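You operate a simulated robot arm through the tools that you are given. There is no shell and no other tool. Be economical: measure what you need, move in short steps, check, and stop when the job is done.

You run a simulated two-armed robot. Do the job below in one go: nothing can be reset, and whatever is moved stays where it is left.

TASK
Close the top drawer of the left chest. Then open the bottom drawer of the right chest, take the card from the top of the left bench and put it inside and shut the drawer again. Then put two of the hubs from the top of the right bench on the top of the left bench. Then take the silver cassette from the top of the right bench and leave it on the green panel. Then pull the bottom drawer of the left chest open. Do these in the order given. Set down upright: hub.

The check looks at the end state, three seconds after you hand in, the way a careful person would. Anything else that was tipped, shoved, dropped, spilled or broken makes it a failure.

THE ROBOT
Two 7-joint arms with fingered hands on one trunk, on a base that drives. Base frame: it is fixed to the floor where the robot stands at the start and does not move with it; the origin is under the middle of the robot, x ahead of it, y to its left, z up. Readings come in m, rad, newtons and seconds.
The left shoulder is at the start at [0.03, 0.214, 1.133], the right one opposite. With the tool pointing down near the work surface each hand reaches from about 0.1 to 0.62 m from the robot's upright axis, wherever it stands, measured 20 degrees to its own side. Places, roughly: bottom drawer of the left chest [0.7, 0.2, 0.2]; bottom drawer of the right chest [2.6, -2.3, 0.2]; bottom drawer of the right chest inside [2.6, -2.2, 0.1]; card [0.75, 0.25, 1]; cassette [2.5, -2.25, 0.75]; green panel (20x15x2 cm) [3.1, -3, 0.9]; hub (6x6x10 cm) [2.8, -2.4, 0.9]; hub (6x6x7 cm) [2.6, -2.1, 0.9]; top drawer of the left chest [0.5, 0.1, 0.7]; top of the left bench [1.1, -0.1, 0.9]. Payload 3.3 kg a hand.
The tool frame of a hand sits at the grasp point between the pads (the TCP): z along the fingers, y along the line on which they close. The tips reach 0.026 m beyond it. The gripper opens to 0.132 m. The gripper's body begins 0.073 m behind the TCP. The gripper is a hand of 2 fingers: y runs from the thumb to the fingers, the wrist lies at [0, 0, -0.224] in the tool frame, and closing takes about 1.5 s.
Orientation is that of the tool frame in the base frame, as a unit quaternion [x, y, z, w]. With the fingers straight down and closing along the base's y, the tool's x points along the base's -x, its y along +y and its z along -z.

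THE INTERFACE
- The arms move only by the tool move_arm. It takes "left_deltas", "right_deltas" or both (then of equal length, played together; a hand with none holds still); each is a list of rows, each a list of 7 numbers: the turn, a rotation vector about the base's x, y, z in rad, then the shift along the base's x, y, z in m, then the opening, from 0 (shut) to 1 (fully open). In form: [[ax, ay, az, tx, ty, tz, jaw], ...]. A call has 1 to 8 rows; each row is the pose to reach, as a shift and turn from the pose commanded when the call began. Each row takes 0.2 s and may step no farther than 0.05 m and 0.15 rad from the row before; otherwise, or with a gripper value out of range, the whole call is refused. Where a pose cannot be reached the arm comes as near as it can. A force on the tool above 40 N (or 10 N above the force at the start of the call, whichever is more), or a blocked arm, ends the call early, and 0.2 s more pass. Each finger travels about 0.153 m/s and halts on what it meets, pressing with about 32 N; the grip force reading is that of the motor and also rises with nothing between the fingers. The clock runs only during rows and for 0.2 s after the last one: add rows that repeat a pose to give the fingers time. It gives the time, the measured TCP pose, the force on the tool (base axes), the opening and the grip force at its end, in the units of the frame above (readings bear some noise), with the torque about the TCP (base axes, N m) and any sound that the robot's microphone picked up, and new pictures: "show" is both (left out), scene, wrist or none (wrist: the cameras of the hands that moved).
- Cameras (640 x 400 px; columns grow to the right, rows downward): "scene" is now at [0.103, 0.0122, 1.2869]; the picture's right is [0.11, -0.99, 0.00], its down [-0.76, -0.09, -0.65] and it looks along [0.64, 0.07, -0.76] (base axes); focal length 214 px, centre (320, 200). "left" rides on the left gripper at [-0.065, -0.003, -0.099] in its tool frame; the picture's right is [0.04, -1.00, 0.00], its down [0.83, 0.03, -0.55] and it looks along [0.55, 0.02, 0.83] (tool axes); focal length 261 px, centre (320, 200). "right" rides on the right gripper at [0.065, -0.002, -0.099] in its tool frame; the picture's right is [0.04, 1.00, 0.00], its down [-0.83, 0.03, -0.55] and it looks along [-0.55, 0.02, 0.83] (tool axes); focal length 261 px, centre (320, 200). There is no depth. A picture from a camera that has moved, and an enlarged one, comes with that camera's place and axes in the base frame and with its lens.
- lift_body(by): slides the trunk up (or, below 0, down) by that many m; the arms and the scene camera ride with it, the base frame stays. It gives what a move gives, with no picture.
- base_move(legs): drives the robot by 1 to 6 legs, each [ahead, left, turn to the left] in m, m and rad, along the robot's own axes; the way and the turn of a leg run together, so that a leg with both is an arc; at most 1.5 m and 3.142 rad a leg. The arms and the cameras ride along, it lands a little off, and it stops where it bumps. It gives what a move gives, and a new picture of the scene camera.
- set_grasp(shape, hand): the hand has 2 fingers and takes this shape, open, in about a second: jaw (thumb against the fingers, like two jaws); tri (thumb and two fingers); tip (a fingertip pinch); poke (one finger out to press); point (the index stretched); flat (the hand flat); cup (the hand cupped); fist (a fist). The gripper value then closes the fingers along that shape, each until it touches; the sizes above hold for jaw. It gives what a move gives, with no picture.
- pan_tilt(pan, tilt): turns the head with the scene camera to pan (to the left, within 1.501 rad either way) and tilt (down, from -0.506 to 1.204), counted from straight ahead of the robot. It gives what a move gives, and a new picture of the scene camera.
- inspect(camera, box): a new picture of the part [left, top, right, bottom] of that camera's present view, enlarged. No time passes.
- sign_off(): hands the job in; it is judged then, once.

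Work in short steps. Places have to be worked out from the pictures, the camera data and where the tool is seen: move nearer, look again, correct. Check each grasp and each placing, and mend what went wrong. You have 186 turns and 260 pictures in all, those below and enlarged ones among them. Open the grippers and draw the arms clear of the work before you hand the job in, unless the task says otherwise.

The tools are called after "Call:" by a JSON object that holds its "op" and its "data". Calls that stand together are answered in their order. move_arm: Moves the arms, as the interface text tells. Its arguments: {"type":"object","properties":{"left_deltas":{"type":"array","items":{"type":"array","items":{"type":"number"}}},"right_deltas":{"type":"array","items":{"type":"array","items":{"type":"number"}}},"show":{"type":"string","enum":["both","scene","wrist","none"]}},"required":[]} The other tools are called the same way: lift_body (by) slides the trunk up or down; set_grasp (shape, hand) gives the hand a shape; base_move (legs) drives the base; pan_tilt (pan, tilt) turns the head that bears the scene camera; inspect (camera, box) takes an enlarged picture of a part of a camera's view; sign_off () hands the job in.

At the start:

```text
clock: 0.0
left_position: [0.4728, 0.304, 1.0642]
left_orientation: [0.0, 1.0, 0.001, -0.001]
left_force: [-0.3, 0.3, 0.4]
left_torque: [0.03, -0.02, 0.01]
left_opening: 0.1319
left_gripper_force: 0.0
left_shape: jaw
right_position: [0.4475, -0.1483, 1.0989]
right_orientation: [0.0, 1.0, 0.0, 0.0]
right_force: [-0.3, -0.4, 0.5]
right_torque: [-0.02, 0.01, -0.03]
right_opening: 0.1319
right_gripper_force: 0.1
right_shape: jaw
trunk travel left (down, up): [-0.415, 0.346]
robot x, y, heading: [-0.0001, 0.003, -0.002]
head pan, tilt: [0.113, 0.864]
```

scene: 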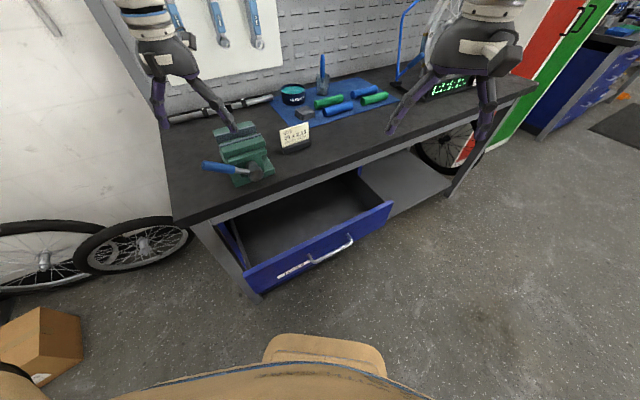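
right: 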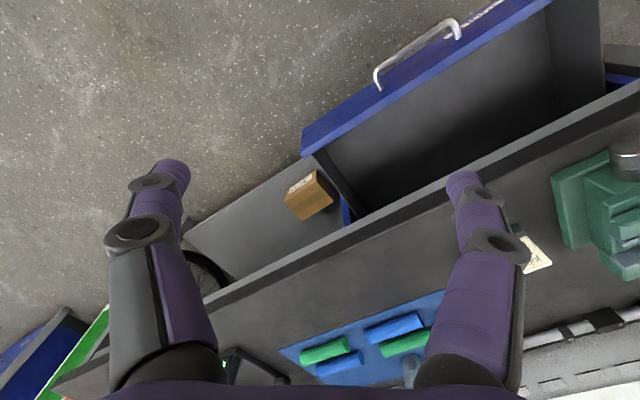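
left: 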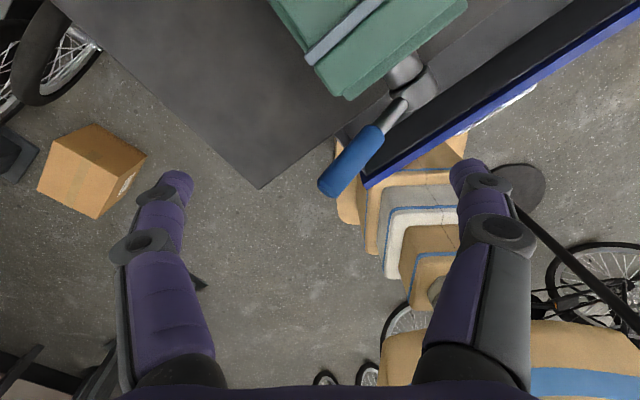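

I'll take a closer look at the bench items and the open drawer before moving.

Call:
{"op": "inspect", "data": {"camera": "scene", "box": [160, 60, 420, 220]}}

Call:
{"op": "inspect", "data": {"camera": "scene", "box": [180, 160, 440, 320]}}

```text
2.46 times, centred on (290, 140) of scene
camera zoom: at [0.103, 0.0122, 1.2869], right [0.11, -0.99, 0.0], down [-0.76, -0.09, -0.65], along [0.64, 0.07, -0.76], focal length 528 px, centre (394, 348)
```

zoom: 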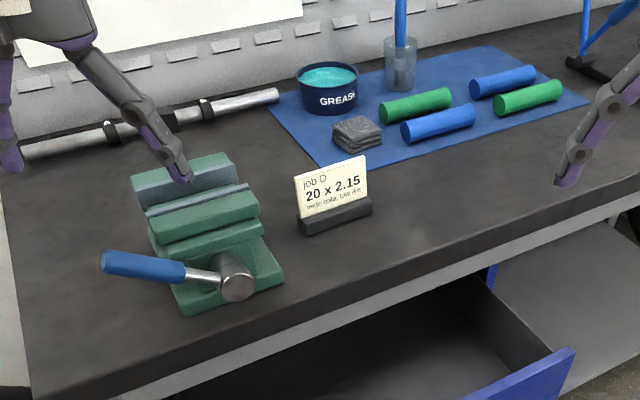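

```text
2.46 times, centred on (310, 240) of scene
camera zoom: at [0.103, 0.0122, 1.2869], right [0.11, -0.99, 0.0], down [-0.76, -0.09, -0.65], along [0.64, 0.07, -0.76], focal length 528 px, centre (345, 102)
```

zoom: 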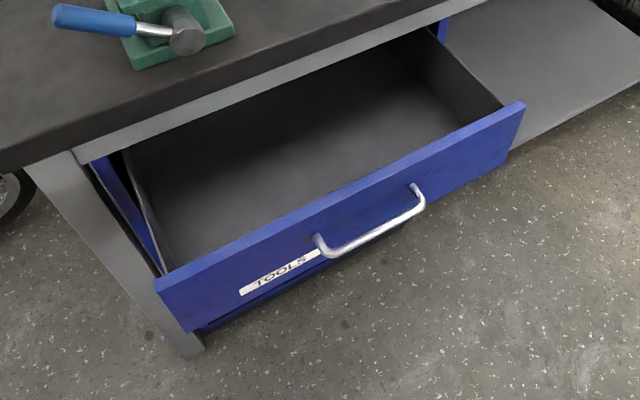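

The top drawer is open by roughly 12+ cm, facing about 35° off my axis, and the card stands in a small holder. I raise the trunk for clearance and look around for free floor before backing off.

Call:
{"op": "lift_body", "data": {"by": 0.1}}

Call:
{"op": "pan_tilt", "data": {"pan": -1.4, "tilt": 0.5}}

Call:
{"op": "pan_tilt", "data": {"pan": 1.45, "tilt": 0.6}}

Call:
{"op": "pan_tilt", "data": {"pan": -0.6, "tilt": 0.3}}

```text
clock: 1.3
left_position: [0.4736, 0.3036, 1.1628]
left_orientation: [0.0, 1.0, 0.0, -0.001]
left_force: [-0.3, 0.2, 0.0]
left_torque: [0.01, 0.0, 0.03]
left_opening: 0.1318
left_gripper_force: 0.1
left_shape: jaw
right_position: [0.4462, -0.1479, 1.1969]
right_orientation: [0.0, 1.0, 0.0, 0.0]
right_force: [-1.1, -0.1, 0.3]
right_torque: [-0.04, -0.04, 0.01]
right_opening: 0.132
right_gripper_force: 0.0
right_shape: jaw
trunk travel left (down, up): [-0.515, 0.246]
robot x, y, heading: [0.0035, -0.0044, -0.001]
head pan, tilt: [0.113, 0.864]
```

```text
clock: 2.9
left_position: [0.4746, 0.3038, 1.1629]
left_orientation: [-0.001, 1.0, 0.0, -0.001]
left_force: [-0.3, -0.1, 0.7]
left_torque: [0.0, 0.0, 0.02]
left_opening: 0.1317
left_gripper_force: 0.0
left_shape: jaw
right_position: [0.4479, -0.1487, 1.1981]
right_orientation: [0.0, 1.0, 0.0, 0.0]
right_force: [0.4, 0.3, 0.4]
right_torque: [0.02, 0.04, 0.0]
right_opening: 0.1321
right_gripper_force: 0.0
right_shape: jaw
trunk travel left (down, up): [-0.515, 0.246]
robot x, y, heading: [-0.0008, 0.0022, 0.003]
head pan, tilt: [-1.4, 0.499]
camera scene: at [0.0324, -0.0862, 1.4184], right [-0.99, -0.17, 0.0], down [-0.08, 0.47, -0.88], along [0.15, -0.86, -0.48], focal length 214 px, centre (320, 200)
```

scene: 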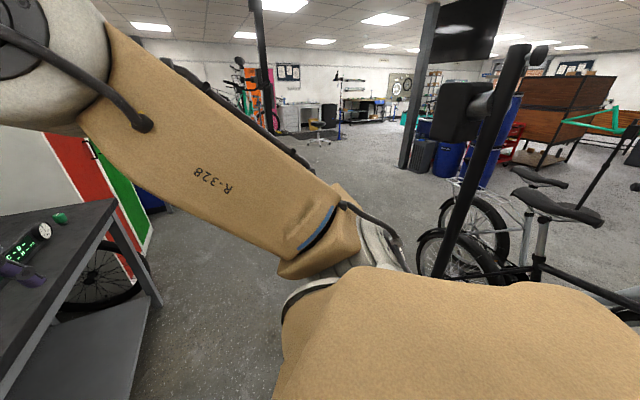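

```text
clock: 5.4
left_position: [0.4739, 0.3034, 1.163]
left_orientation: [0.0, 1.0, 0.0, -0.001]
left_force: [-0.5, -0.1, -0.5]
left_torque: [-0.01, 0.0, -0.01]
left_opening: 0.1318
left_gripper_force: 0.0
left_shape: jaw
right_position: [0.4473, -0.1486, 1.1996]
right_orientation: [0.0, 1.0, 0.0, 0.0]
right_force: [-0.1, -0.5, 0.3]
right_torque: [0.02, 0.01, 0.02]
right_opening: 0.132
right_gripper_force: 0.0
right_shape: jaw
trunk travel left (down, up): [-0.515, 0.246]
robot x, y, heading: [-0.0001, 0.0013, -0.002]
head pan, tilt: [1.45, 0.6]
camera scene: at [0.0275, 0.0912, 1.4094], right [0.99, -0.12, 0.0], down [-0.07, -0.56, -0.83], along [0.1, 0.82, -0.56], focal length 214 px, centre (320, 200)
```

scene: 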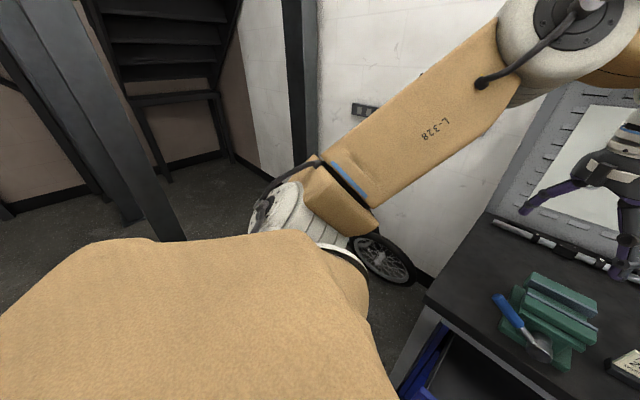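

```text
clock: 7.4
left_position: [0.4725, 0.3029, 1.1625]
left_orientation: [0.001, 1.0, 0.0, -0.001]
left_force: [-0.1, -0.1, 0.4]
left_torque: [0.01, -0.02, -0.01]
left_opening: 0.132
left_gripper_force: 0.0
left_shape: jaw
right_position: [0.4469, -0.1477, 1.1984]
right_orientation: [0.0, 1.0, 0.001, 0.0]
right_force: [0.3, -0.4, 0.1]
right_torque: [-0.01, -0.05, 0.04]
right_opening: 0.1318
right_gripper_force: 0.0
right_shape: jaw
trunk travel left (down, up): [-0.515, 0.246]
robot x, y, heading: [-0.0002, 0.0001, -0.002]
head pan, tilt: [-0.6, 0.3]
camera scene: at [0.094, -0.0492, 1.4368], right [-0.56, -0.83, 0.0], down [-0.24, 0.17, -0.96], along [0.79, -0.54, -0.3], focal length 214 px, centre (320, 200)
```

scene: 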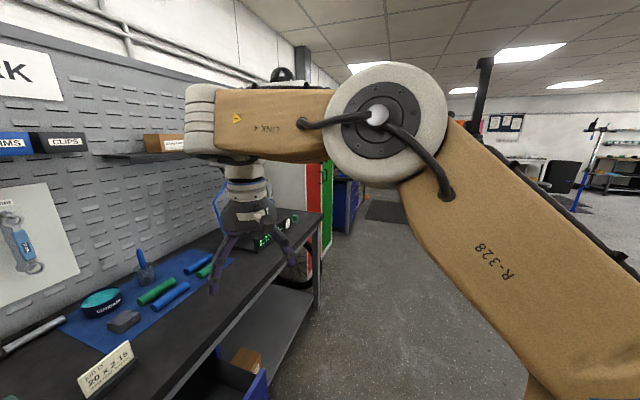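

There is free floor behind me. I back off and turn to about 0.6 rad so that I face the chest squarely.

Call:
{"op": "base_move", "data": {"legs": [[-0.29, -0.2, 0], [0, 0, 0.61]]}}

Call:
{"op": "pan_tilt", "data": {"pan": 0, "tilt": 0.7}}

```text
clock: 11.4
left_position: [-0.0708, 0.3184, 1.1637]
left_orientation: [-0.294, 0.956, 0.0, -0.001]
left_force: [-0.1, -0.3, 0.2]
left_torque: [-0.01, 0.01, 0.06]
left_opening: 0.1317
left_gripper_force: 0.1
left_shape: jaw
right_position: [0.1613, -0.0721, 1.1983]
right_orientation: [-0.294, 0.956, 0.0, -0.001]
right_force: [0.5, -0.9, 0.0]
right_torque: [0.02, -0.02, -0.01]
right_opening: 0.1319
right_gripper_force: 0.1
right_shape: jaw
trunk travel left (down, up): [-0.515, 0.246]
robot x, y, heading: [-0.2895, -0.2003, 0.596]
head pan, tilt: [-0.6, 0.3]
camera scene: at [-0.1841, -0.1883, 1.4368], right [0.0, -1.0, 0.0], down [-0.3, 0.0, -0.96], along [0.96, 0.0, -0.3], focal length 214 px, centre (320, 200)
```

scene: 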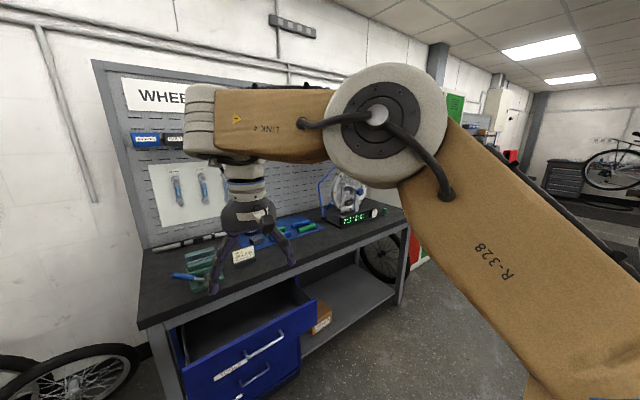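

```text
clock: 12.4
left_position: [-0.0712, 0.316, 1.1623]
left_orientation: [-0.294, 0.956, 0.0, -0.001]
left_force: [-0.7, 0.8, -0.7]
left_torque: [0.02, 0.01, 0.02]
left_opening: 0.1317
left_gripper_force: 0.1
left_shape: jaw
right_position: [0.1614, -0.072, 1.199]
right_orientation: [-0.294, 0.956, 0.001, 0.0]
right_force: [-0.5, 0.4, -0.5]
right_torque: [-0.02, -0.01, -0.04]
right_opening: 0.1319
right_gripper_force: 0.0
right_shape: jaw
trunk travel left (down, up): [-0.515, 0.246]
robot x, y, heading: [-0.2939, -0.1993, 0.592]
head pan, tilt: [0.0, 0.7]
camera scene: at [-0.207, -0.1405, 1.4008], right [0.56, -0.83, 0.0], down [-0.53, -0.36, -0.77], along [0.63, 0.43, -0.64], focal length 214 px, centre (320, 200)
```

scene: 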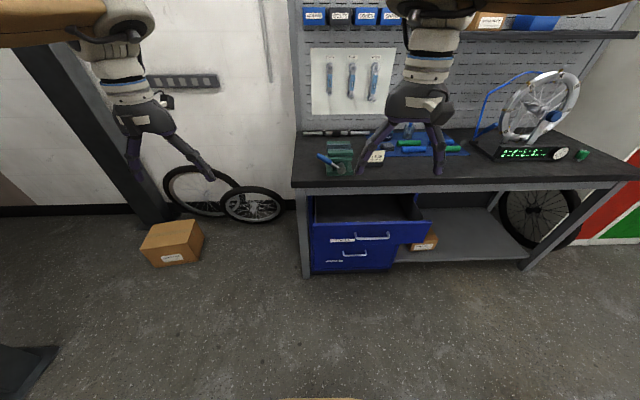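

I now face the chest squarely. I zoom on the chest to measure drawer panels and handles.

Call:
{"op": "inspect", "data": {"camera": "scene", "box": [285, 170, 445, 290]}}

```text
3.33 times, centred on (365, 230) of scene
camera zoom: at [-0.207, -0.1405, 1.4008], right [0.56, -0.83, 0.0], down [-0.53, -0.36, -0.77], along [0.63, 0.43, -0.64], focal length 715 px, centre (170, 100)
```

zoom: 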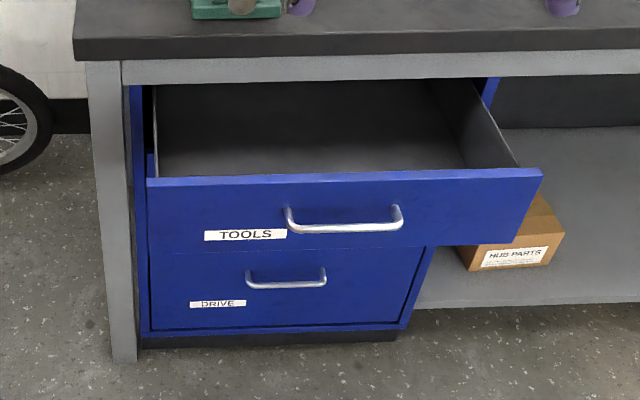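

Triangulating: the top-drawer panel is at z 0.63–0.77, about 0.36 m along my heading axis from the origin, centred 0.21 m to my right; the closed chest front is near 0.58. I lower the trunk so the right arm can push horizontally.

Call:
{"op": "lift_body", "data": {"by": -0.4}}

Call:
{"op": "move_arm", "data": {"right_deltas": [[0.0798, -0.1187, 0, 0.017, 0.004, -0.011, 0.5], [0.1596, -0.2374, 0, 0.034, 0.008, -0.023, 0], [0.2394, -0.3561, 0, 0.051, 0.013, -0.034, 0], [0.3192, -0.4748, 0, 0.068, 0.017, -0.046, 0], [0.399, -0.5935, 0, 0.085, 0.021, -0.057, 0], [0.4788, -0.7122, 0, 0.101, 0.025, -0.068, 0], [0.5586, -0.8309, 0, 0.118, 0.03, -0.08, 0], [0.6384, -0.9496, 0, 0.135, 0.034, -0.091, 0]], "show": "scene"}}

```text
clock: 16.2
left_position: [-0.0712, 0.3169, 0.7643]
left_orientation: [-0.293, 0.956, -0.001, 0.0]
left_force: [0.2, 0.3, 0.1]
left_torque: [0.03, 0.01, 0.0]
left_opening: 0.1322
left_gripper_force: 0.0
left_shape: jaw
right_position: [0.1618, -0.0728, 0.7986]
right_orientation: [-0.294, 0.956, 0.0, 0.0]
right_force: [-1.0, -0.9, -0.4]
right_torque: [0.0, 0.01, 0.0]
right_opening: 0.1317
right_gripper_force: 0.1
right_shape: jaw
trunk travel left (down, up): [-0.115, 0.646]
robot x, y, heading: [-0.2898, -0.2014, 0.598]
head pan, tilt: [0.0, 0.7]
```

```text
clock: 18.0
left_position: [-0.0711, 0.3161, 0.7631]
left_orientation: [-0.294, 0.956, 0.0, -0.001]
left_force: [0.3, -0.1, 0.6]
left_torque: [0.01, 0.0, -0.01]
left_opening: 0.1317
left_gripper_force: 0.0
left_shape: jaw
right_position: [0.2979, -0.0383, 0.7071]
right_orientation: [-0.247, 0.804, 0.157, 0.518]
right_force: [-0.1, 1.3, 0.7]
right_torque: [0.01, 0.02, 0.01]
right_opening: 0.0
right_gripper_force: 31.8
right_shape: jaw
trunk travel left (down, up): [-0.115, 0.646]
robot x, y, heading: [-0.2915, -0.2007, 0.589]
head pan, tilt: [0.0, 0.7]
camera scene: at [-0.1389, -0.0942, 0.9938], right [0.56, -0.83, 0.0], down [-0.53, -0.36, -0.76], along [0.63, 0.43, -0.64], focal length 214 px, centre (320, 200)
```

scene: 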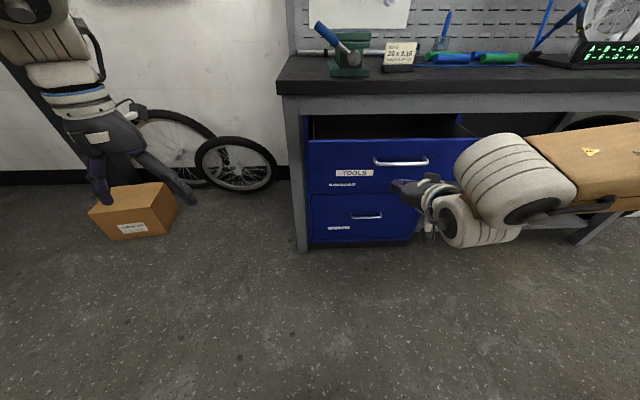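

The handle reads z≈0.716, lateral 0.21, as computed. I finish the rotation to bring the closed fingers horizontal, just below the handle.

Call:
{"op": "move_arm", "data": {"right_deltas": [[0.0798, -0.1187, 0, 0.017, 0.004, -0.011, 0], [0.1596, -0.2374, 0, 0.034, 0.008, -0.023, 0], [0.2394, -0.3561, 0, 0.042, 0.013, -0.034, 0]], "show": "both"}}

```text
clock: 18.8
left_position: [-0.0706, 0.3156, 0.7627]
left_orientation: [-0.294, 0.956, -0.001, -0.001]
left_force: [0.5, 0.6, 0.5]
left_torque: [0.02, -0.02, -0.02]
left_opening: 0.1319
left_gripper_force: 0.1
left_shape: jaw
right_position: [0.3408, -0.0264, 0.6748]
right_orientation: [-0.207, 0.674, 0.205, 0.679]
right_force: [-0.2, -0.4, -0.2]
right_torque: [0.0, -0.02, 0.03]
right_opening: 0.0
right_gripper_force: 32.0
right_shape: jaw
trunk travel left (down, up): [-0.115, 0.646]
robot x, y, heading: [-0.2921, -0.2021, 0.602]
head pan, tilt: [0.0, 0.7]
camera scene: at [-0.1388, -0.0944, 0.9938], right [0.56, -0.83, 0.0], down [-0.53, -0.36, -0.76], along [0.63, 0.43, -0.64], focal length 214 px, centre (320, 200)
camera right: at [0.2606, -0.0843, 0.6079], right [-0.56, 0.83, -0.05], down [-0.48, -0.28, 0.83], along [0.68, 0.48, 0.56], focal length 261 px, centre (320, 200)
```

scene: 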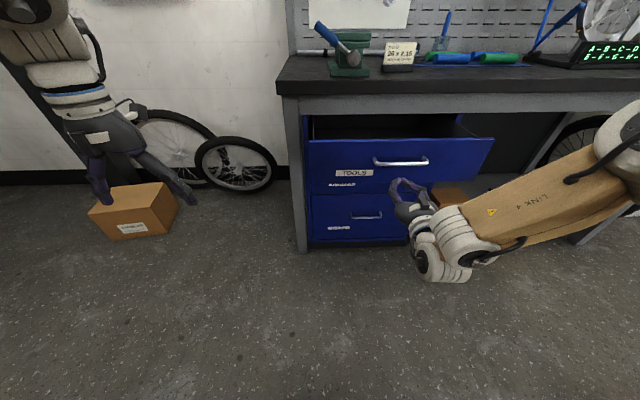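
right: 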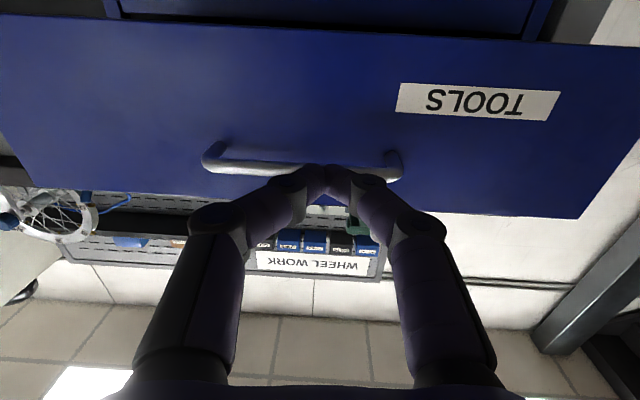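

Fingers sit just below the handle, about 6 cm short of the panel. I push forward along the drawer axis with the arm.

Call:
{"op": "move_arm", "data": {"right_deltas": [[0, 0, 0, 0.025, 0.017, 0, 0], [0, 0, 0, 0.05, 0.034, 0, 0], [0, 0, 0, 0.075, 0.05, 0, 0], [0, 0, 0, 0.1, 0.067, 0, 0], [0, 0, 0, 0.125, 0.084, 0, 0], [0, 0, 0, 0.15, 0.1, 0, 0], [0, 0, 0, 0.17, 0.114, 0, 0]], "show": "scene"}}

```text
clock: 20.4
left_position: [-0.0699, 0.3172, 0.7625]
left_orientation: [-0.294, 0.956, 0.0, -0.001]
left_force: [-0.4, -0.5, 0.5]
left_torque: [0.0, 0.0, -0.02]
left_opening: 0.1317
left_gripper_force: 0.0
left_shape: jaw
right_position: [0.5076, 0.0888, 0.6717]
right_orientation: [-0.209, 0.675, 0.204, 0.677]
right_force: [0.4, -1.0, -0.3]
right_torque: [-0.03, 0.0, 0.02]
right_opening: 0.0001
right_gripper_force: 31.6
right_shape: jaw
right hand out of reach, approached as far as the arm can: row 1, 2
trunk travel left (down, up): [-0.115, 0.646]
robot x, y, heading: [-0.2884, -0.1983, 0.6]
head pan, tilt: [0.0, 0.7]
camera scene: at [-0.1388, -0.0943, 0.9939], right [0.56, -0.83, 0.0], down [-0.53, -0.36, -0.76], along [0.63, 0.43, -0.64], focal length 214 px, centre (320, 200)
```

scene: 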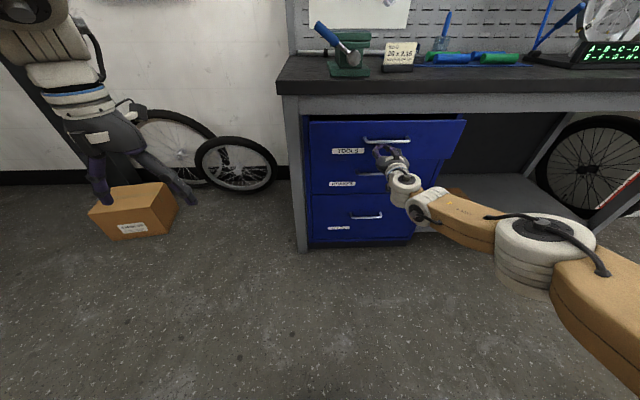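

The drawer follows the push; the panel is now at about 0.50 with some 8 cm to go. I continue until it seats.

Call:
{"op": "move_arm", "data": {"right_deltas": [[0, 0, 0, 0.016, 0.011, 0.002, 0], [0, 0, 0, 0.032, 0.022, 0.002, 0], [0, 0, 0, 0.048, 0.033, 0.002, 0], [0, 0, 0, 0.064, 0.044, 0.002, 0], [0, 0, 0, 0.08, 0.055, 0.002, 0]], "show": "scene"}}

```text
clock: 21.6
left_position: [-0.0702, 0.3174, 0.7615]
left_orientation: [-0.295, 0.956, -0.001, -0.001]
left_force: [0.0, 0.1, -0.4]
left_torque: [-0.02, -0.02, -0.02]
left_opening: 0.1319
left_gripper_force: 0.1
left_shape: jaw
right_position: [0.5267, 0.096, 0.6831]
right_orientation: [-0.211, 0.679, 0.205, 0.672]
right_force: [-6.8, 9.4, -19.0]
right_torque: [0.0, -0.03, 0.03]
right_opening: 0.0004
right_gripper_force: 32.1
right_shape: jaw
right hand out of reach, approached as far as the arm can: row 1, 2, 3, 4, 5
trunk travel left (down, up): [-0.115, 0.646]
robot x, y, heading: [-0.2881, -0.2006, 0.596]
head pan, tilt: [0.0, 0.7]
camera scene: at [-0.1377, -0.0924, 0.993], right [0.56, -0.83, 0.0], down [-0.53, -0.36, -0.76], along [0.63, 0.43, -0.65], focal length 214 px, centre (320, 200)
```

scene: 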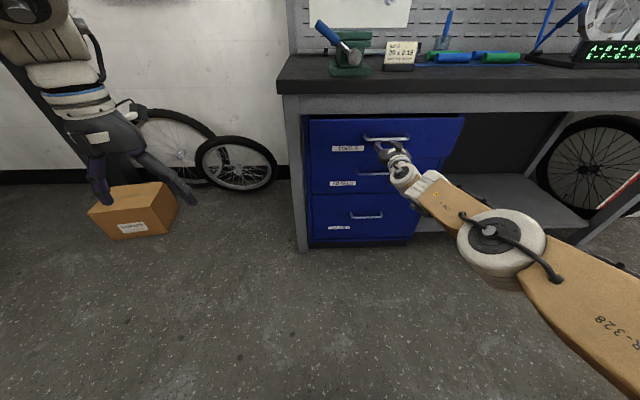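

The arm is at its reach limit and rising onto the handle. I ease back and down a little, then drive the base to finish pushing.

Call:
{"op": "move_arm", "data": {"right_deltas": [[0, 0, 0, -0.03, -0.021, -0.008, 0], [0, 0, 0, -0.06, -0.042, -0.012, 0]], "show": "none"}}

```text
clock: 22.2
left_position: [-0.0708, 0.3162, 0.7639]
left_orientation: [-0.294, 0.956, 0.0, -0.001]
left_force: [0.0, -1.2, 0.3]
left_torque: [0.0, 0.02, 0.01]
left_opening: 0.1318
left_gripper_force: 0.1
left_shape: jaw
right_position: [0.4704, 0.0447, 0.6805]
right_orientation: [-0.205, 0.674, 0.205, 0.679]
right_force: [0.1, -0.3, -1.4]
right_torque: [0.01, 0.02, -0.02]
right_opening: 0.0
right_gripper_force: 31.9
right_shape: jaw
trunk travel left (down, up): [-0.115, 0.646]
robot x, y, heading: [-0.2948, -0.2016, 0.597]
head pan, tilt: [0.0, 0.7]
```

Clear of contact now. I lower 1.2 cm, then drive 0.1 m forward.

Call:
{"op": "move_arm", "data": {"right_deltas": [[0, 0, 0, 0.006, -0.009, -0.013, 0]], "show": "none"}}

Call:
{"op": "base_move", "data": {"legs": [[0.1, 0, 0]]}}

```text
clock: 22.6
left_position: [-0.0712, 0.3165, 0.764]
left_orientation: [-0.294, 0.956, 0.0, -0.001]
left_force: [-0.1, 0.3, 0.6]
left_torque: [-0.01, 0.0, -0.01]
left_opening: 0.1317
left_gripper_force: 0.0
left_shape: jaw
right_position: [0.4764, 0.0368, 0.666]
right_orientation: [-0.207, 0.675, 0.205, 0.678]
right_force: [0.8, -1.4, -0.1]
right_torque: [-0.02, -0.02, 0.01]
right_opening: 0.0001
right_gripper_force: 32.0
right_shape: jaw
trunk travel left (down, up): [-0.115, 0.646]
robot x, y, heading: [-0.2895, -0.2047, 0.597]
head pan, tilt: [0.0, 0.7]
```

```text
clock: 23.7
left_position: [0.0122, 0.3726, 0.7629]
left_orientation: [-0.294, 0.956, 0.0, -0.001]
left_force: [-0.4, -0.3, 0.7]
left_torque: [-0.02, 0.0, 0.02]
left_opening: 0.1319
left_gripper_force: 0.2
left_shape: jaw
right_position: [0.5578, 0.0942, 0.6656]
right_orientation: [-0.207, 0.676, 0.205, 0.677]
right_force: [0.3, 0.1, 0.2]
right_torque: [0.01, -0.02, 0.02]
right_opening: 0.0002
right_gripper_force: 32.3
right_shape: jaw
trunk travel left (down, up): [-0.115, 0.646]
robot x, y, heading: [-0.2107, -0.1481, 0.599]
head pan, tilt: [0.0, 0.7]
camera scene: at [-0.0559, -0.0377, 0.9939], right [0.56, -0.83, 0.0], down [-0.53, -0.36, -0.76], along [0.63, 0.43, -0.64], focal length 214 px, centre (320, 200)
```

scene: 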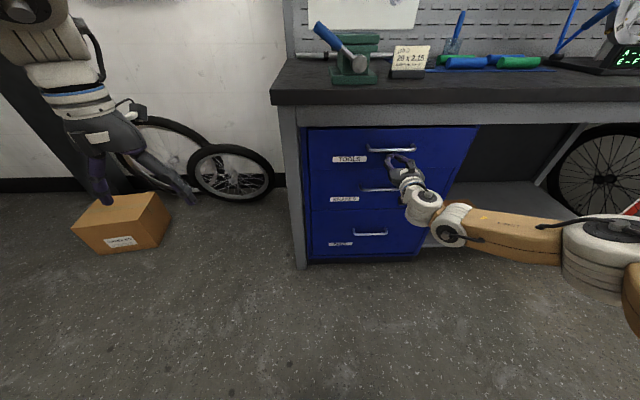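

The drawer is nearly in (panel ≈0.54). I push the last bit with the arm, watching the force.

Call:
{"op": "move_arm", "data": {"right_deltas": [[0, 0, 0, 0.012, 0.008, 0, 0], [0, 0, 0, 0.024, 0.016, 0, 0], [0, 0, 0, 0.036, 0.024, 0, 0], [0, 0, 0, 0.048, 0.032, 0, 0]], "show": "scene"}}

```text
clock: 24.4
left_position: [0.013, 0.3722, 0.7639]
left_orientation: [-0.293, 0.956, 0.0, 0.001]
left_force: [0.2, -0.7, -0.9]
left_torque: [-0.01, -0.01, -0.06]
left_opening: 0.1319
left_gripper_force: 0.0
left_shape: jaw
right_position: [0.5785, 0.1087, 0.6649]
right_orientation: [-0.209, 0.675, 0.207, 0.677]
right_force: [-16.7, -12.0, 3.2]
right_torque: [0.02, -0.06, 0.04]
right_opening: 0.0
right_gripper_force: 32.3
right_shape: jaw
trunk travel left (down, up): [-0.115, 0.646]
robot x, y, heading: [-0.2091, -0.1439, 0.595]
head pan, tilt: [0.0, 0.7]
stopped in row 3 (right hand): the force on the tool passed its limit at 56 N (the readings are from after the stop); the commanded pose is now the measured one
camera scene: at [-0.0577, -0.0391, 0.9944], right [0.56, -0.83, 0.0], down [-0.53, -0.36, -0.77], along [0.63, 0.43, -0.64], focal length 214 px, centre (320, 200)
```

scene: 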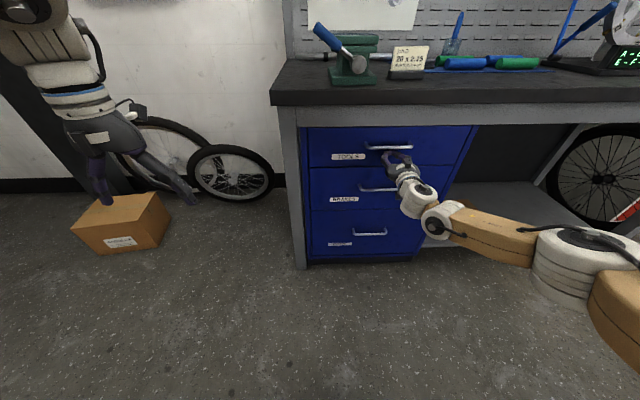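

A hard stop at 56 N: the drawer appears seated. I withdraw the hand and zoom to check it is flush.

Call:
{"op": "move_arm", "data": {"right_deltas": [[0, 0, 0, -0.04, -0.027, 0, 0], [0, 0, 0, -0.08, -0.055, 0, 0], [0, 0, 0, -0.12, -0.08, 0, 0], [0, 0, 0, -0.16, -0.105, 0, 0]], "show": "none"}}

Call:
{"op": "inspect", "data": {"camera": "scene", "box": [280, 90, 500, 270]}}

```text
clock: 25.4
left_position: [0.0127, 0.3739, 0.764]
left_orientation: [-0.294, 0.956, 0.0, -0.001]
left_force: [0.2, -0.4, 0.2]
left_torque: [-0.02, -0.01, -0.04]
left_opening: 0.1317
left_gripper_force: 0.1
left_shape: jaw
right_position: [0.4228, 0.0055, 0.6623]
right_orientation: [-0.208, 0.676, 0.205, 0.676]
right_force: [-0.9, -0.3, -0.6]
right_torque: [-0.01, -0.06, -0.02]
right_opening: 0.0
right_gripper_force: 32.4
right_shape: jaw
trunk travel left (down, up): [-0.115, 0.646]
robot x, y, heading: [-0.2042, -0.1412, 0.594]
head pan, tilt: [0.0, 0.7]
```

```text
2.22 times, centred on (390, 180) of scene
camera zoom: at [-0.0559, -0.0378, 0.9939], right [0.56, -0.83, 0.0], down [-0.53, -0.36, -0.76], along [0.63, 0.43, -0.64], focal length 477 px, centre (164, 244)
```

zoom: 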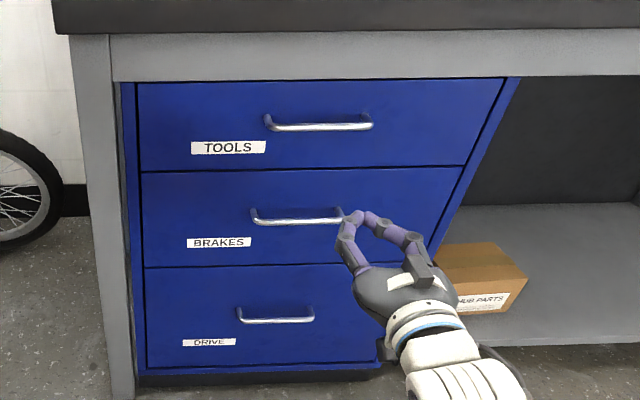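

The TOOLS drawer is flush. Now I back away, raise the trunk for a better view and turn toward the right bench.

Call:
{"op": "base_move", "data": {"legs": [[-0.35, -0.1, 0], [0, 0, -1.3]]}}

Call:
{"op": "lift_body", "data": {"by": 0.4}}

Call:
{"op": "pan_tilt", "data": {"pan": 0, "tilt": 0.3}}

```text
clock: 27.5
left_position: [-0.1578, 0.1118, 0.7402]
left_orientation: [-0.318, 0.948, 0.005, -0.029]
left_force: [0.5, -0.7, -0.9]
left_torque: [-0.03, 0.03, 0.01]
left_opening: 0.1322
left_gripper_force: 0.0
left_shape: jaw
right_position: [0.2622, -0.2474, 0.5989]
right_orientation: [-0.277, 0.684, 0.16, 0.656]
right_force: [-0.3, -0.8, -0.1]
right_torque: [-0.01, -0.01, 0.01]
right_opening: 0.0002
right_gripper_force: 32.4
right_shape: jaw
trunk travel left (down, up): [-0.115, 0.646]
robot x, y, heading: [-0.4057, -0.3778, 0.623]
head pan, tilt: [0.0, 0.7]
stopped in leg 1: the robot was blocked; the commanded pose is now the measured one
camera scene: at [-0.3096, -0.2421, 1.0038], right [0.58, -0.81, 0.05], down [-0.48, -0.4, -0.78], along [0.65, 0.43, -0.62], focal length 214 px, centre (320, 200)
```

scene: 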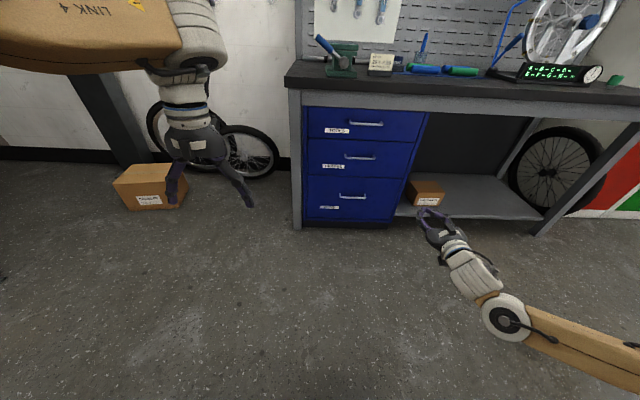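

```text
clock: 27.9
left_position: [-0.1313, 0.0828, 0.7303]
left_orientation: [-0.311, 0.95, -0.003, -0.042]
left_force: [0.6, -0.6, 0.5]
left_torque: [0.0, 0.01, 0.03]
left_opening: 0.132
left_gripper_force: 0.0
left_shape: jaw
right_position: [0.2848, -0.2628, 0.5632]
right_orientation: [-0.274, 0.699, 0.176, 0.636]
right_force: [-0.3, -0.5, -0.7]
right_torque: [0.03, 0.01, 0.08]
right_opening: 0.0
right_gripper_force: 31.4
right_shape: jaw
trunk travel left (down, up): [-0.116, 0.645]
robot x, y, heading: [-0.4095, -0.3772, 0.624]
head pan, tilt: [0.0, 0.7]
stopped: the arm was blocked; the commanded pose is now the measured one
```

```text
clock: 28.7
left_position: [-0.1341, 0.0855, 0.7333]
left_orientation: [-0.312, 0.949, -0.003, -0.04]
left_force: [0.5, 0.4, -0.2]
left_torque: [0.04, -0.01, -0.01]
left_opening: 0.1318
left_gripper_force: 0.1
left_shape: jaw
right_position: [0.2823, -0.2596, 0.5675]
right_orientation: [-0.274, 0.698, 0.174, 0.639]
right_force: [-0.8, -0.3, 0.0]
right_torque: [0.01, 0.03, -0.01]
right_opening: 0.0
right_gripper_force: 31.7
right_shape: jaw
trunk travel left (down, up): [-0.116, 0.645]
robot x, y, heading: [-0.4068, -0.3768, 0.626]
head pan, tilt: [0.0, 0.3]
camera scene: at [-0.308, -0.2357, 1.0418], right [0.59, -0.81, 0.05], down [-0.19, -0.2, -0.96], along [0.79, 0.55, -0.27], focal length 214 px, centre (320, 200)
```

scene: 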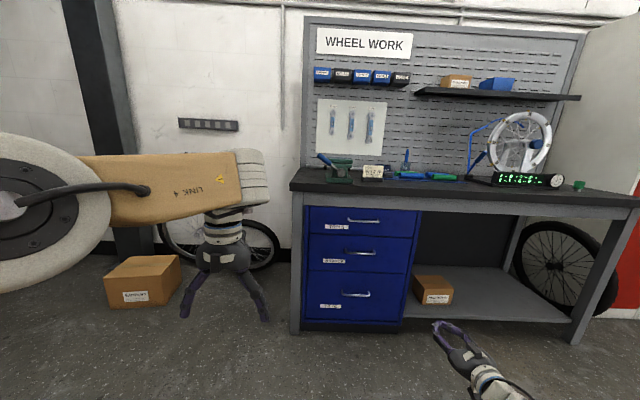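

I bumped something behind me and the robot tilts slightly. I drive forward a little to release contact and look to the right rear.

Call:
{"op": "base_move", "data": {"legs": [[0.12, 0.03, 0]]}}

Call:
{"op": "pan_tilt", "data": {"pan": -1.5, "tilt": 0.7}}

Call:
{"op": "pan_tilt", "data": {"pan": 1.5, "tilt": 0.7}}

```text
clock: 29.4
left_position: [-0.0691, 0.0061, 0.7394]
left_orientation: [-0.288, 0.943, -0.16, -0.045]
left_force: [-0.5, 0.1, 0.1]
left_torque: [-0.05, 0.04, 0.0]
left_opening: 0.1322
left_gripper_force: 0.1
left_shape: jaw
right_position: [0.3004, -0.2488, 0.5068]
right_orientation: [-0.251, 0.722, 0.262, 0.589]
right_force: [-0.5, 0.0, -1.2]
right_torque: [0.03, -0.01, -0.02]
right_opening: 0.0001
right_gripper_force: 32.2
right_shape: jaw
trunk travel left (down, up): [-0.116, 0.645]
robot x, y, heading: [-0.404, -0.37, 0.626]
head pan, tilt: [0.0, 0.3]
stopped in leg 1: the robot was blocked; the commanded pose is now the measured one
camera scene: at [-0.303, -0.2297, 1.0414], right [0.59, -0.81, 0.05], down [-0.19, -0.2, -0.96], along [0.79, 0.55, -0.27], focal length 214 px, centre (320, 200)
```

scene: 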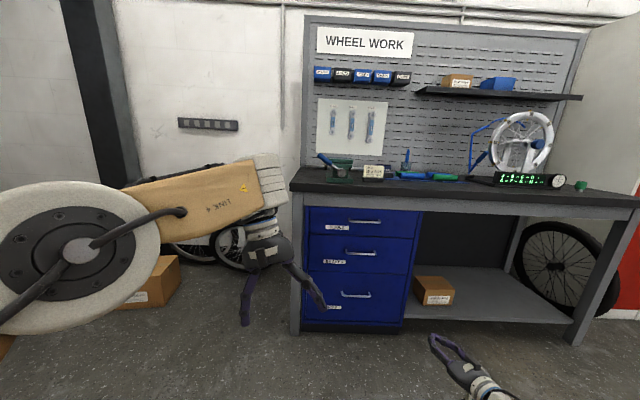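

```text
clock: 31.1
left_position: [-0.0714, 0.0085, 0.7334]
left_orientation: [-0.291, 0.942, -0.159, -0.051]
left_force: [0.7, 0.4, -0.3]
left_torque: [0.02, -0.01, 0.01]
left_opening: 0.132
left_gripper_force: 0.0
left_shape: jaw
right_position: [0.3006, -0.2516, 0.5094]
right_orientation: [-0.252, 0.721, 0.261, 0.59]
right_force: [-0.2, -0.9, 0.1]
right_torque: [0.0, 0.02, -0.01]
right_opening: 0.0
right_gripper_force: 31.9
right_shape: jaw
trunk travel left (down, up): [-0.116, 0.645]
robot x, y, heading: [-0.4063, -0.371, 0.63]
head pan, tilt: [-1.499, 0.7]
camera scene: at [-0.3228, -0.3515, 1.0076], right [-0.76, -0.64, -0.03], down [-0.37, 0.47, -0.8], along [0.53, -0.6, -0.6], focal length 214 px, centre (320, 200)
```

scene: 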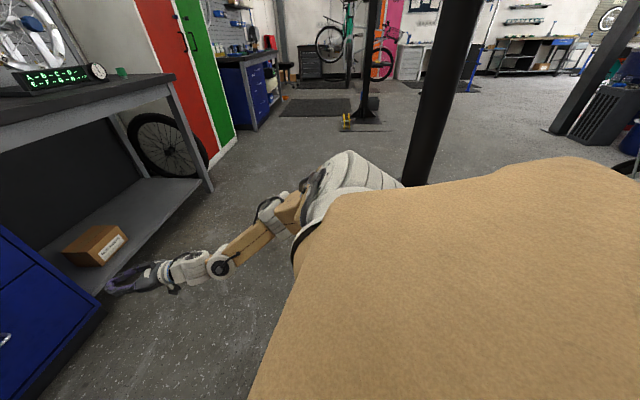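

```text
clock: 33.6
left_position: [-0.0729, 0.0066, 0.7319]
left_orientation: [-0.291, 0.942, -0.16, -0.053]
left_force: [0.0, -0.2, 0.3]
left_torque: [-0.01, 0.01, -0.03]
left_opening: 0.132
left_gripper_force: 0.0
left_shape: jaw
right_position: [0.2991, -0.2509, 0.5092]
right_orientation: [-0.252, 0.722, 0.261, 0.59]
right_force: [-0.3, 0.8, 0.1]
right_torque: [0.03, -0.02, 0.0]
right_opening: 0.0
right_gripper_force: 31.6
right_shape: jaw
trunk travel left (down, up): [-0.116, 0.645]
robot x, y, heading: [-0.4002, -0.3714, 0.629]
head pan, tilt: [1.499, 0.7]
camera scene: at [-0.422, -0.2143, 0.9989], right [0.85, 0.53, 0.03], down [0.38, -0.57, -0.73], along [-0.37, 0.63, -0.68], focal length 214 px, centre (320, 200)
```

scene: 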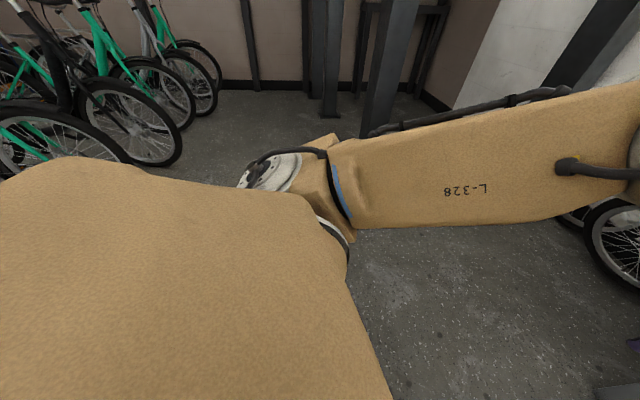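

A black post stands right at my right shoulder (about [-0.25, -0.62]). I drive to the left to come free of it.

Call:
{"op": "base_move", "data": {"legs": [[0, 0.15, 0]]}}

```text
clock: 34.4
left_position: [-0.0412, -0.0146, 0.73]
left_orientation: [-0.301, 0.913, -0.266, -0.072]
left_force: [0.1, 0.5, -0.5]
left_torque: [-0.04, -0.01, 0.0]
left_opening: 0.1319
left_gripper_force: 0.1
left_shape: jaw
right_position: [0.2812, -0.2087, 0.469]
right_orientation: [-0.218, 0.73, 0.373, 0.53]
right_force: [0.2, 0.0, 0.3]
right_torque: [0.01, -0.02, 0.03]
right_opening: 0.0
right_gripper_force: 32.3
right_shape: jaw
trunk travel left (down, up): [-0.116, 0.645]
robot x, y, heading: [-0.4079, -0.3664, 0.626]
head pan, tilt: [1.499, 0.7]
stopped in leg 1: the robot was blocked; the commanded pose is now the measured one
camera scene: at [-0.4244, -0.2086, 0.9985], right [0.85, 0.53, 0.03], down [0.38, -0.57, -0.73], along [-0.37, 0.63, -0.68], focal length 214 px, centre (320, 200)
```

scene: 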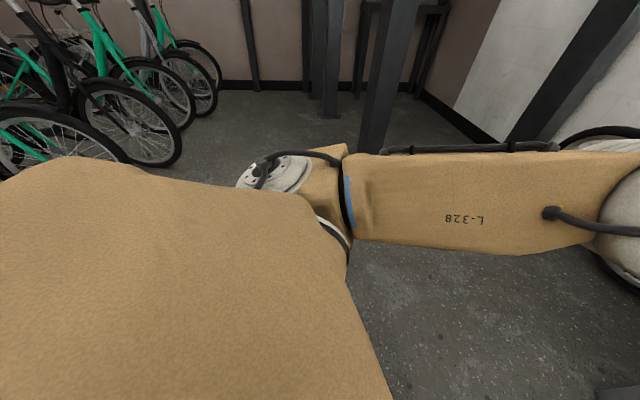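

Still held. I look steeply down to the right to see what is in contact.

Call:
{"op": "pan_tilt", "data": {"pan": -1.5, "tilt": 1.2}}

Call:
{"op": "pan_tilt", "data": {"pan": -1.5, "tilt": 0.0}}

Call:
{"op": "inspect", "data": {"camera": "right", "box": [0, 0, 640, 400]}}

Call:
{"op": "inspect", "data": {"camera": "left", "box": [0, 0, 640, 400]}}

```text
clock: 37.0
left_position: [-0.0422, -0.0145, 0.7298]
left_orientation: [-0.301, 0.914, -0.263, -0.074]
left_force: [0.0, -0.5, 0.5]
left_torque: [-0.03, -0.03, -0.03]
left_opening: 0.132
left_gripper_force: 0.0
left_shape: jaw
right_position: [0.2804, -0.2097, 0.4711]
right_orientation: [-0.218, 0.73, 0.373, 0.53]
right_force: [1.0, 0.4, 0.0]
right_torque: [-0.03, -0.03, 0.01]
right_opening: 0.0003
right_gripper_force: 32.2
right_shape: jaw
trunk travel left (down, up): [-0.116, 0.645]
robot x, y, heading: [-0.4071, -0.363, 0.629]
head pan, tilt: [-1.499, 1.201]
camera scene: at [-0.3431, -0.3252, 0.9701], right [-0.76, -0.64, -0.03], down [-0.58, 0.7, -0.41], along [0.28, -0.3, -0.91], focal length 214 px, centre (320, 200)
```

scene: 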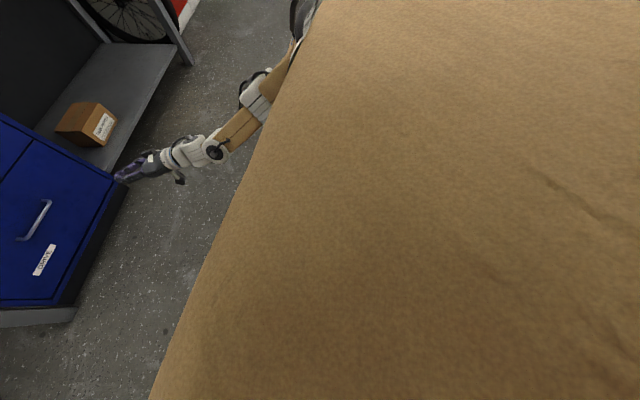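

```text
clock: 38.4
left_position: [-0.0425, -0.0145, 0.7305]
left_orientation: [-0.302, 0.914, -0.263, -0.072]
left_force: [0.6, -0.3, -0.1]
left_torque: [-0.01, -0.01, -0.01]
left_opening: 0.132
left_gripper_force: 0.0
left_shape: jaw
right_position: [0.2812, -0.2096, 0.4716]
right_orientation: [-0.219, 0.729, 0.373, 0.53]
right_force: [-0.8, 0.1, -0.4]
right_torque: [0.02, 0.0, 0.0]
right_opening: 0.0
right_gripper_force: 32.0
right_shape: jaw
trunk travel left (down, up): [-0.116, 0.645]
robot x, y, heading: [-0.4065, -0.364, 0.625]
head pan, tilt: [-1.499, 0.0]
camera scene: at [-0.3266, -0.3489, 1.0715], right [-0.77, -0.64, -0.03], down [0.05, -0.02, -1.0], along [0.64, -0.77, 0.05], focal length 214 px, centre (320, 200)
```

scene: 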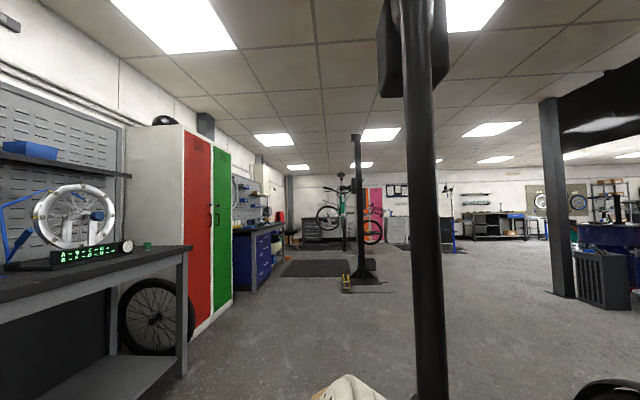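

```text
1.00 times, centred on (320, 200) of right (not enlarged: the box is as wide or as high as the picture)
camera zoom: at [0.2014, -0.2843, 0.4249], right [-0.73, 0.63, 0.27], down [-0.08, -0.47, 0.88], along [0.68, 0.62, 0.39], focal length 261 px, centre (320, 200)
```

zoom: 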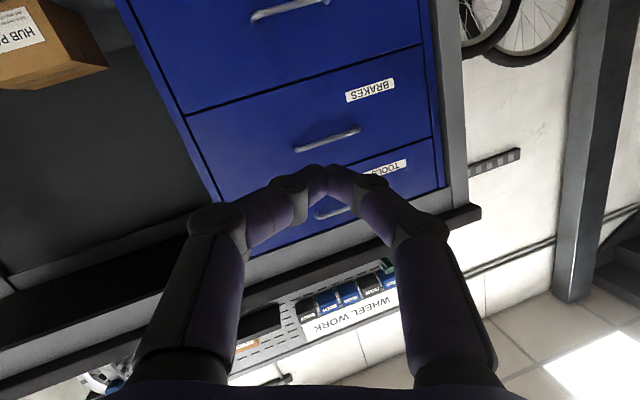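

```text
1.00 times, centred on (320, 200) of left (not enlarged: the box is as wide or as high as the picture)
camera zoom: at [0.0095, 0.0678, 0.7956], right [0.56, -0.7, 0.45], down [-0.71, -0.11, 0.7], along [-0.44, -0.71, -0.56], focal length 261 px, centre (320, 200)
```

zoom: 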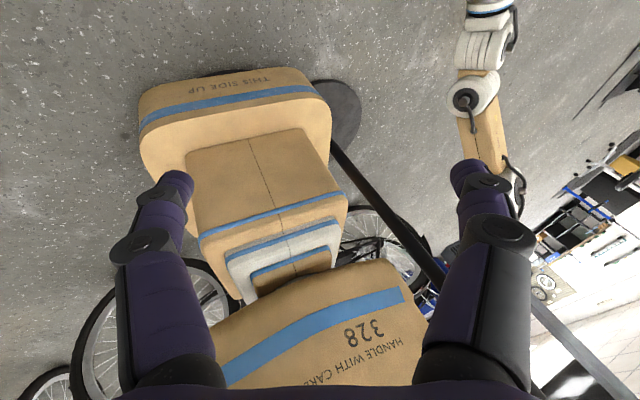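

The base seems to have ridden onto the round foot plate of a repair stand, giving the tilt. I try small forward-left legs to ease off it.

Call:
{"op": "base_move", "data": {"legs": [[0.02, 0.02, 0], [0.02, 0.02, 0], [0.02, 0.02, 0], [0.02, 0.02, 0], [0.02, 0.02, 0], [0.02, 0.02, 0]]}}

```text
clock: 39.1
left_position: [-0.0174, -0.0229, 0.6961]
left_orientation: [-0.313, 0.906, -0.274, -0.077]
left_force: [0.4, 0.2, 0.2]
left_torque: [-0.02, 0.0, 0.01]
left_opening: 0.1322
left_gripper_force: 0.1
left_shape: jaw
right_position: [0.25, -0.1474, 0.4631]
right_orientation: [-0.171, 0.716, 0.493, 0.464]
right_force: [0.1, -0.1, 0.1]
right_torque: [0.02, -0.01, 0.04]
right_opening: 0.0
right_gripper_force: 32.0
right_shape: jaw
trunk travel left (down, up): [-0.116, 0.645]
robot x, y, heading: [-0.4061, -0.3581, 0.628]
head pan, tilt: [-1.499, 0.0]
stopped in leg 1: the robot was blocked; the commanded pose is now the measured one
camera scene: at [-0.3254, -0.3421, 1.0714], right [-0.76, -0.64, -0.02], down [0.05, -0.03, -1.0], along [0.64, -0.76, 0.05], focal length 214 px, centre (320, 200)
```

scene: 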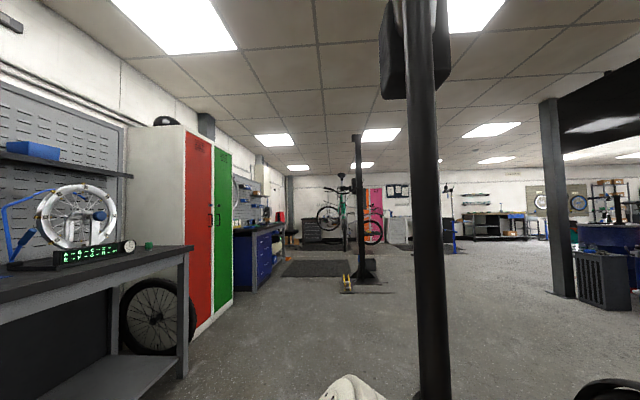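

Each try frees it by a few millimetres and the tilt shrinks. I keep easing to the left, away from the post.

Call:
{"op": "base_move", "data": {"legs": [[0, 0.3, 0]]}}

Call:
{"op": "base_move", "data": {"legs": [[0.3, 0.1, 0]]}}

```text
clock: 39.8
left_position: [-0.0092, -0.0402, 0.6578]
left_orientation: [-0.322, 0.906, -0.259, -0.088]
left_force: [0.1, -0.7, -0.9]
left_torque: [0.02, 0.0, 0.0]
left_opening: 0.132
left_gripper_force: 0.1
left_shape: jaw
right_position: [0.2265, -0.1143, 0.4729]
right_orientation: [-0.118, 0.692, 0.584, 0.407]
right_force: [0.0, 0.7, -0.1]
right_torque: [-0.03, -0.04, 0.01]
right_opening: 0.0002
right_gripper_force: 32.0
right_shape: jaw
trunk travel left (down, up): [-0.116, 0.645]
robot x, y, heading: [-0.4088, -0.3539, 0.628]
head pan, tilt: [-1.499, 0.0]
stopped in leg 1: the robot was blocked; the commanded pose is now the measured one
camera scene: at [-0.328, -0.3393, 1.0715], right [-0.77, -0.64, -0.03], down [0.05, -0.02, -1.0], along [0.64, -0.77, 0.05], focal length 214 px, centre (320, 200)
```

scene: 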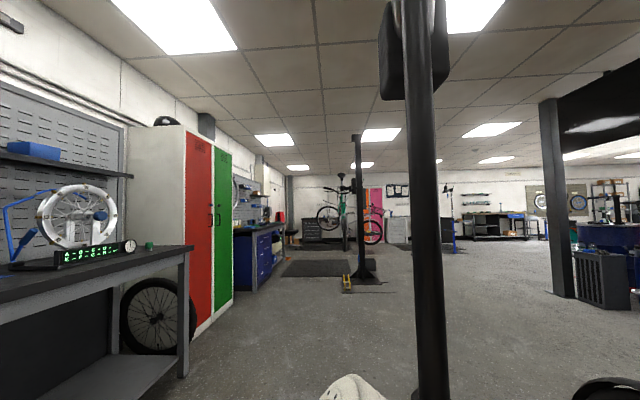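

```text
clock: 40.6
left_position: [-0.0055, -0.0495, 0.6287]
left_orientation: [-0.373, 0.884, -0.258, -0.112]
left_force: [0.6, 0.5, 0.6]
left_torque: [0.01, 0.02, -0.04]
left_opening: 0.1322
left_gripper_force: 0.0
left_shape: jaw
right_position: [0.2359, -0.1546, 0.452]
right_orientation: [-0.072, 0.7, 0.606, 0.372]
right_force: [-0.3, -0.2, 0.2]
right_torque: [-0.02, 0.0, -0.02]
right_opening: 0.0002
right_gripper_force: 32.2
right_shape: jaw
trunk travel left (down, up): [-0.116, 0.645]
robot x, y, heading: [-0.4067, -0.3538, 0.626]
head pan, tilt: [-1.499, 0.0]
stopped in leg 1: the robot was blocked; the commanded pose is now the measured one
camera scene: at [-0.3247, -0.336, 1.0714], right [-0.76, -0.64, -0.03], down [0.05, -0.02, -1.0], along [0.64, -0.76, 0.05], focal length 214 px, centre (320, 200)
```

scene: 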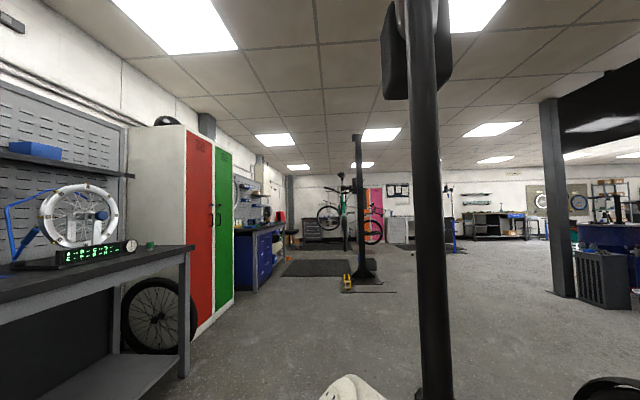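

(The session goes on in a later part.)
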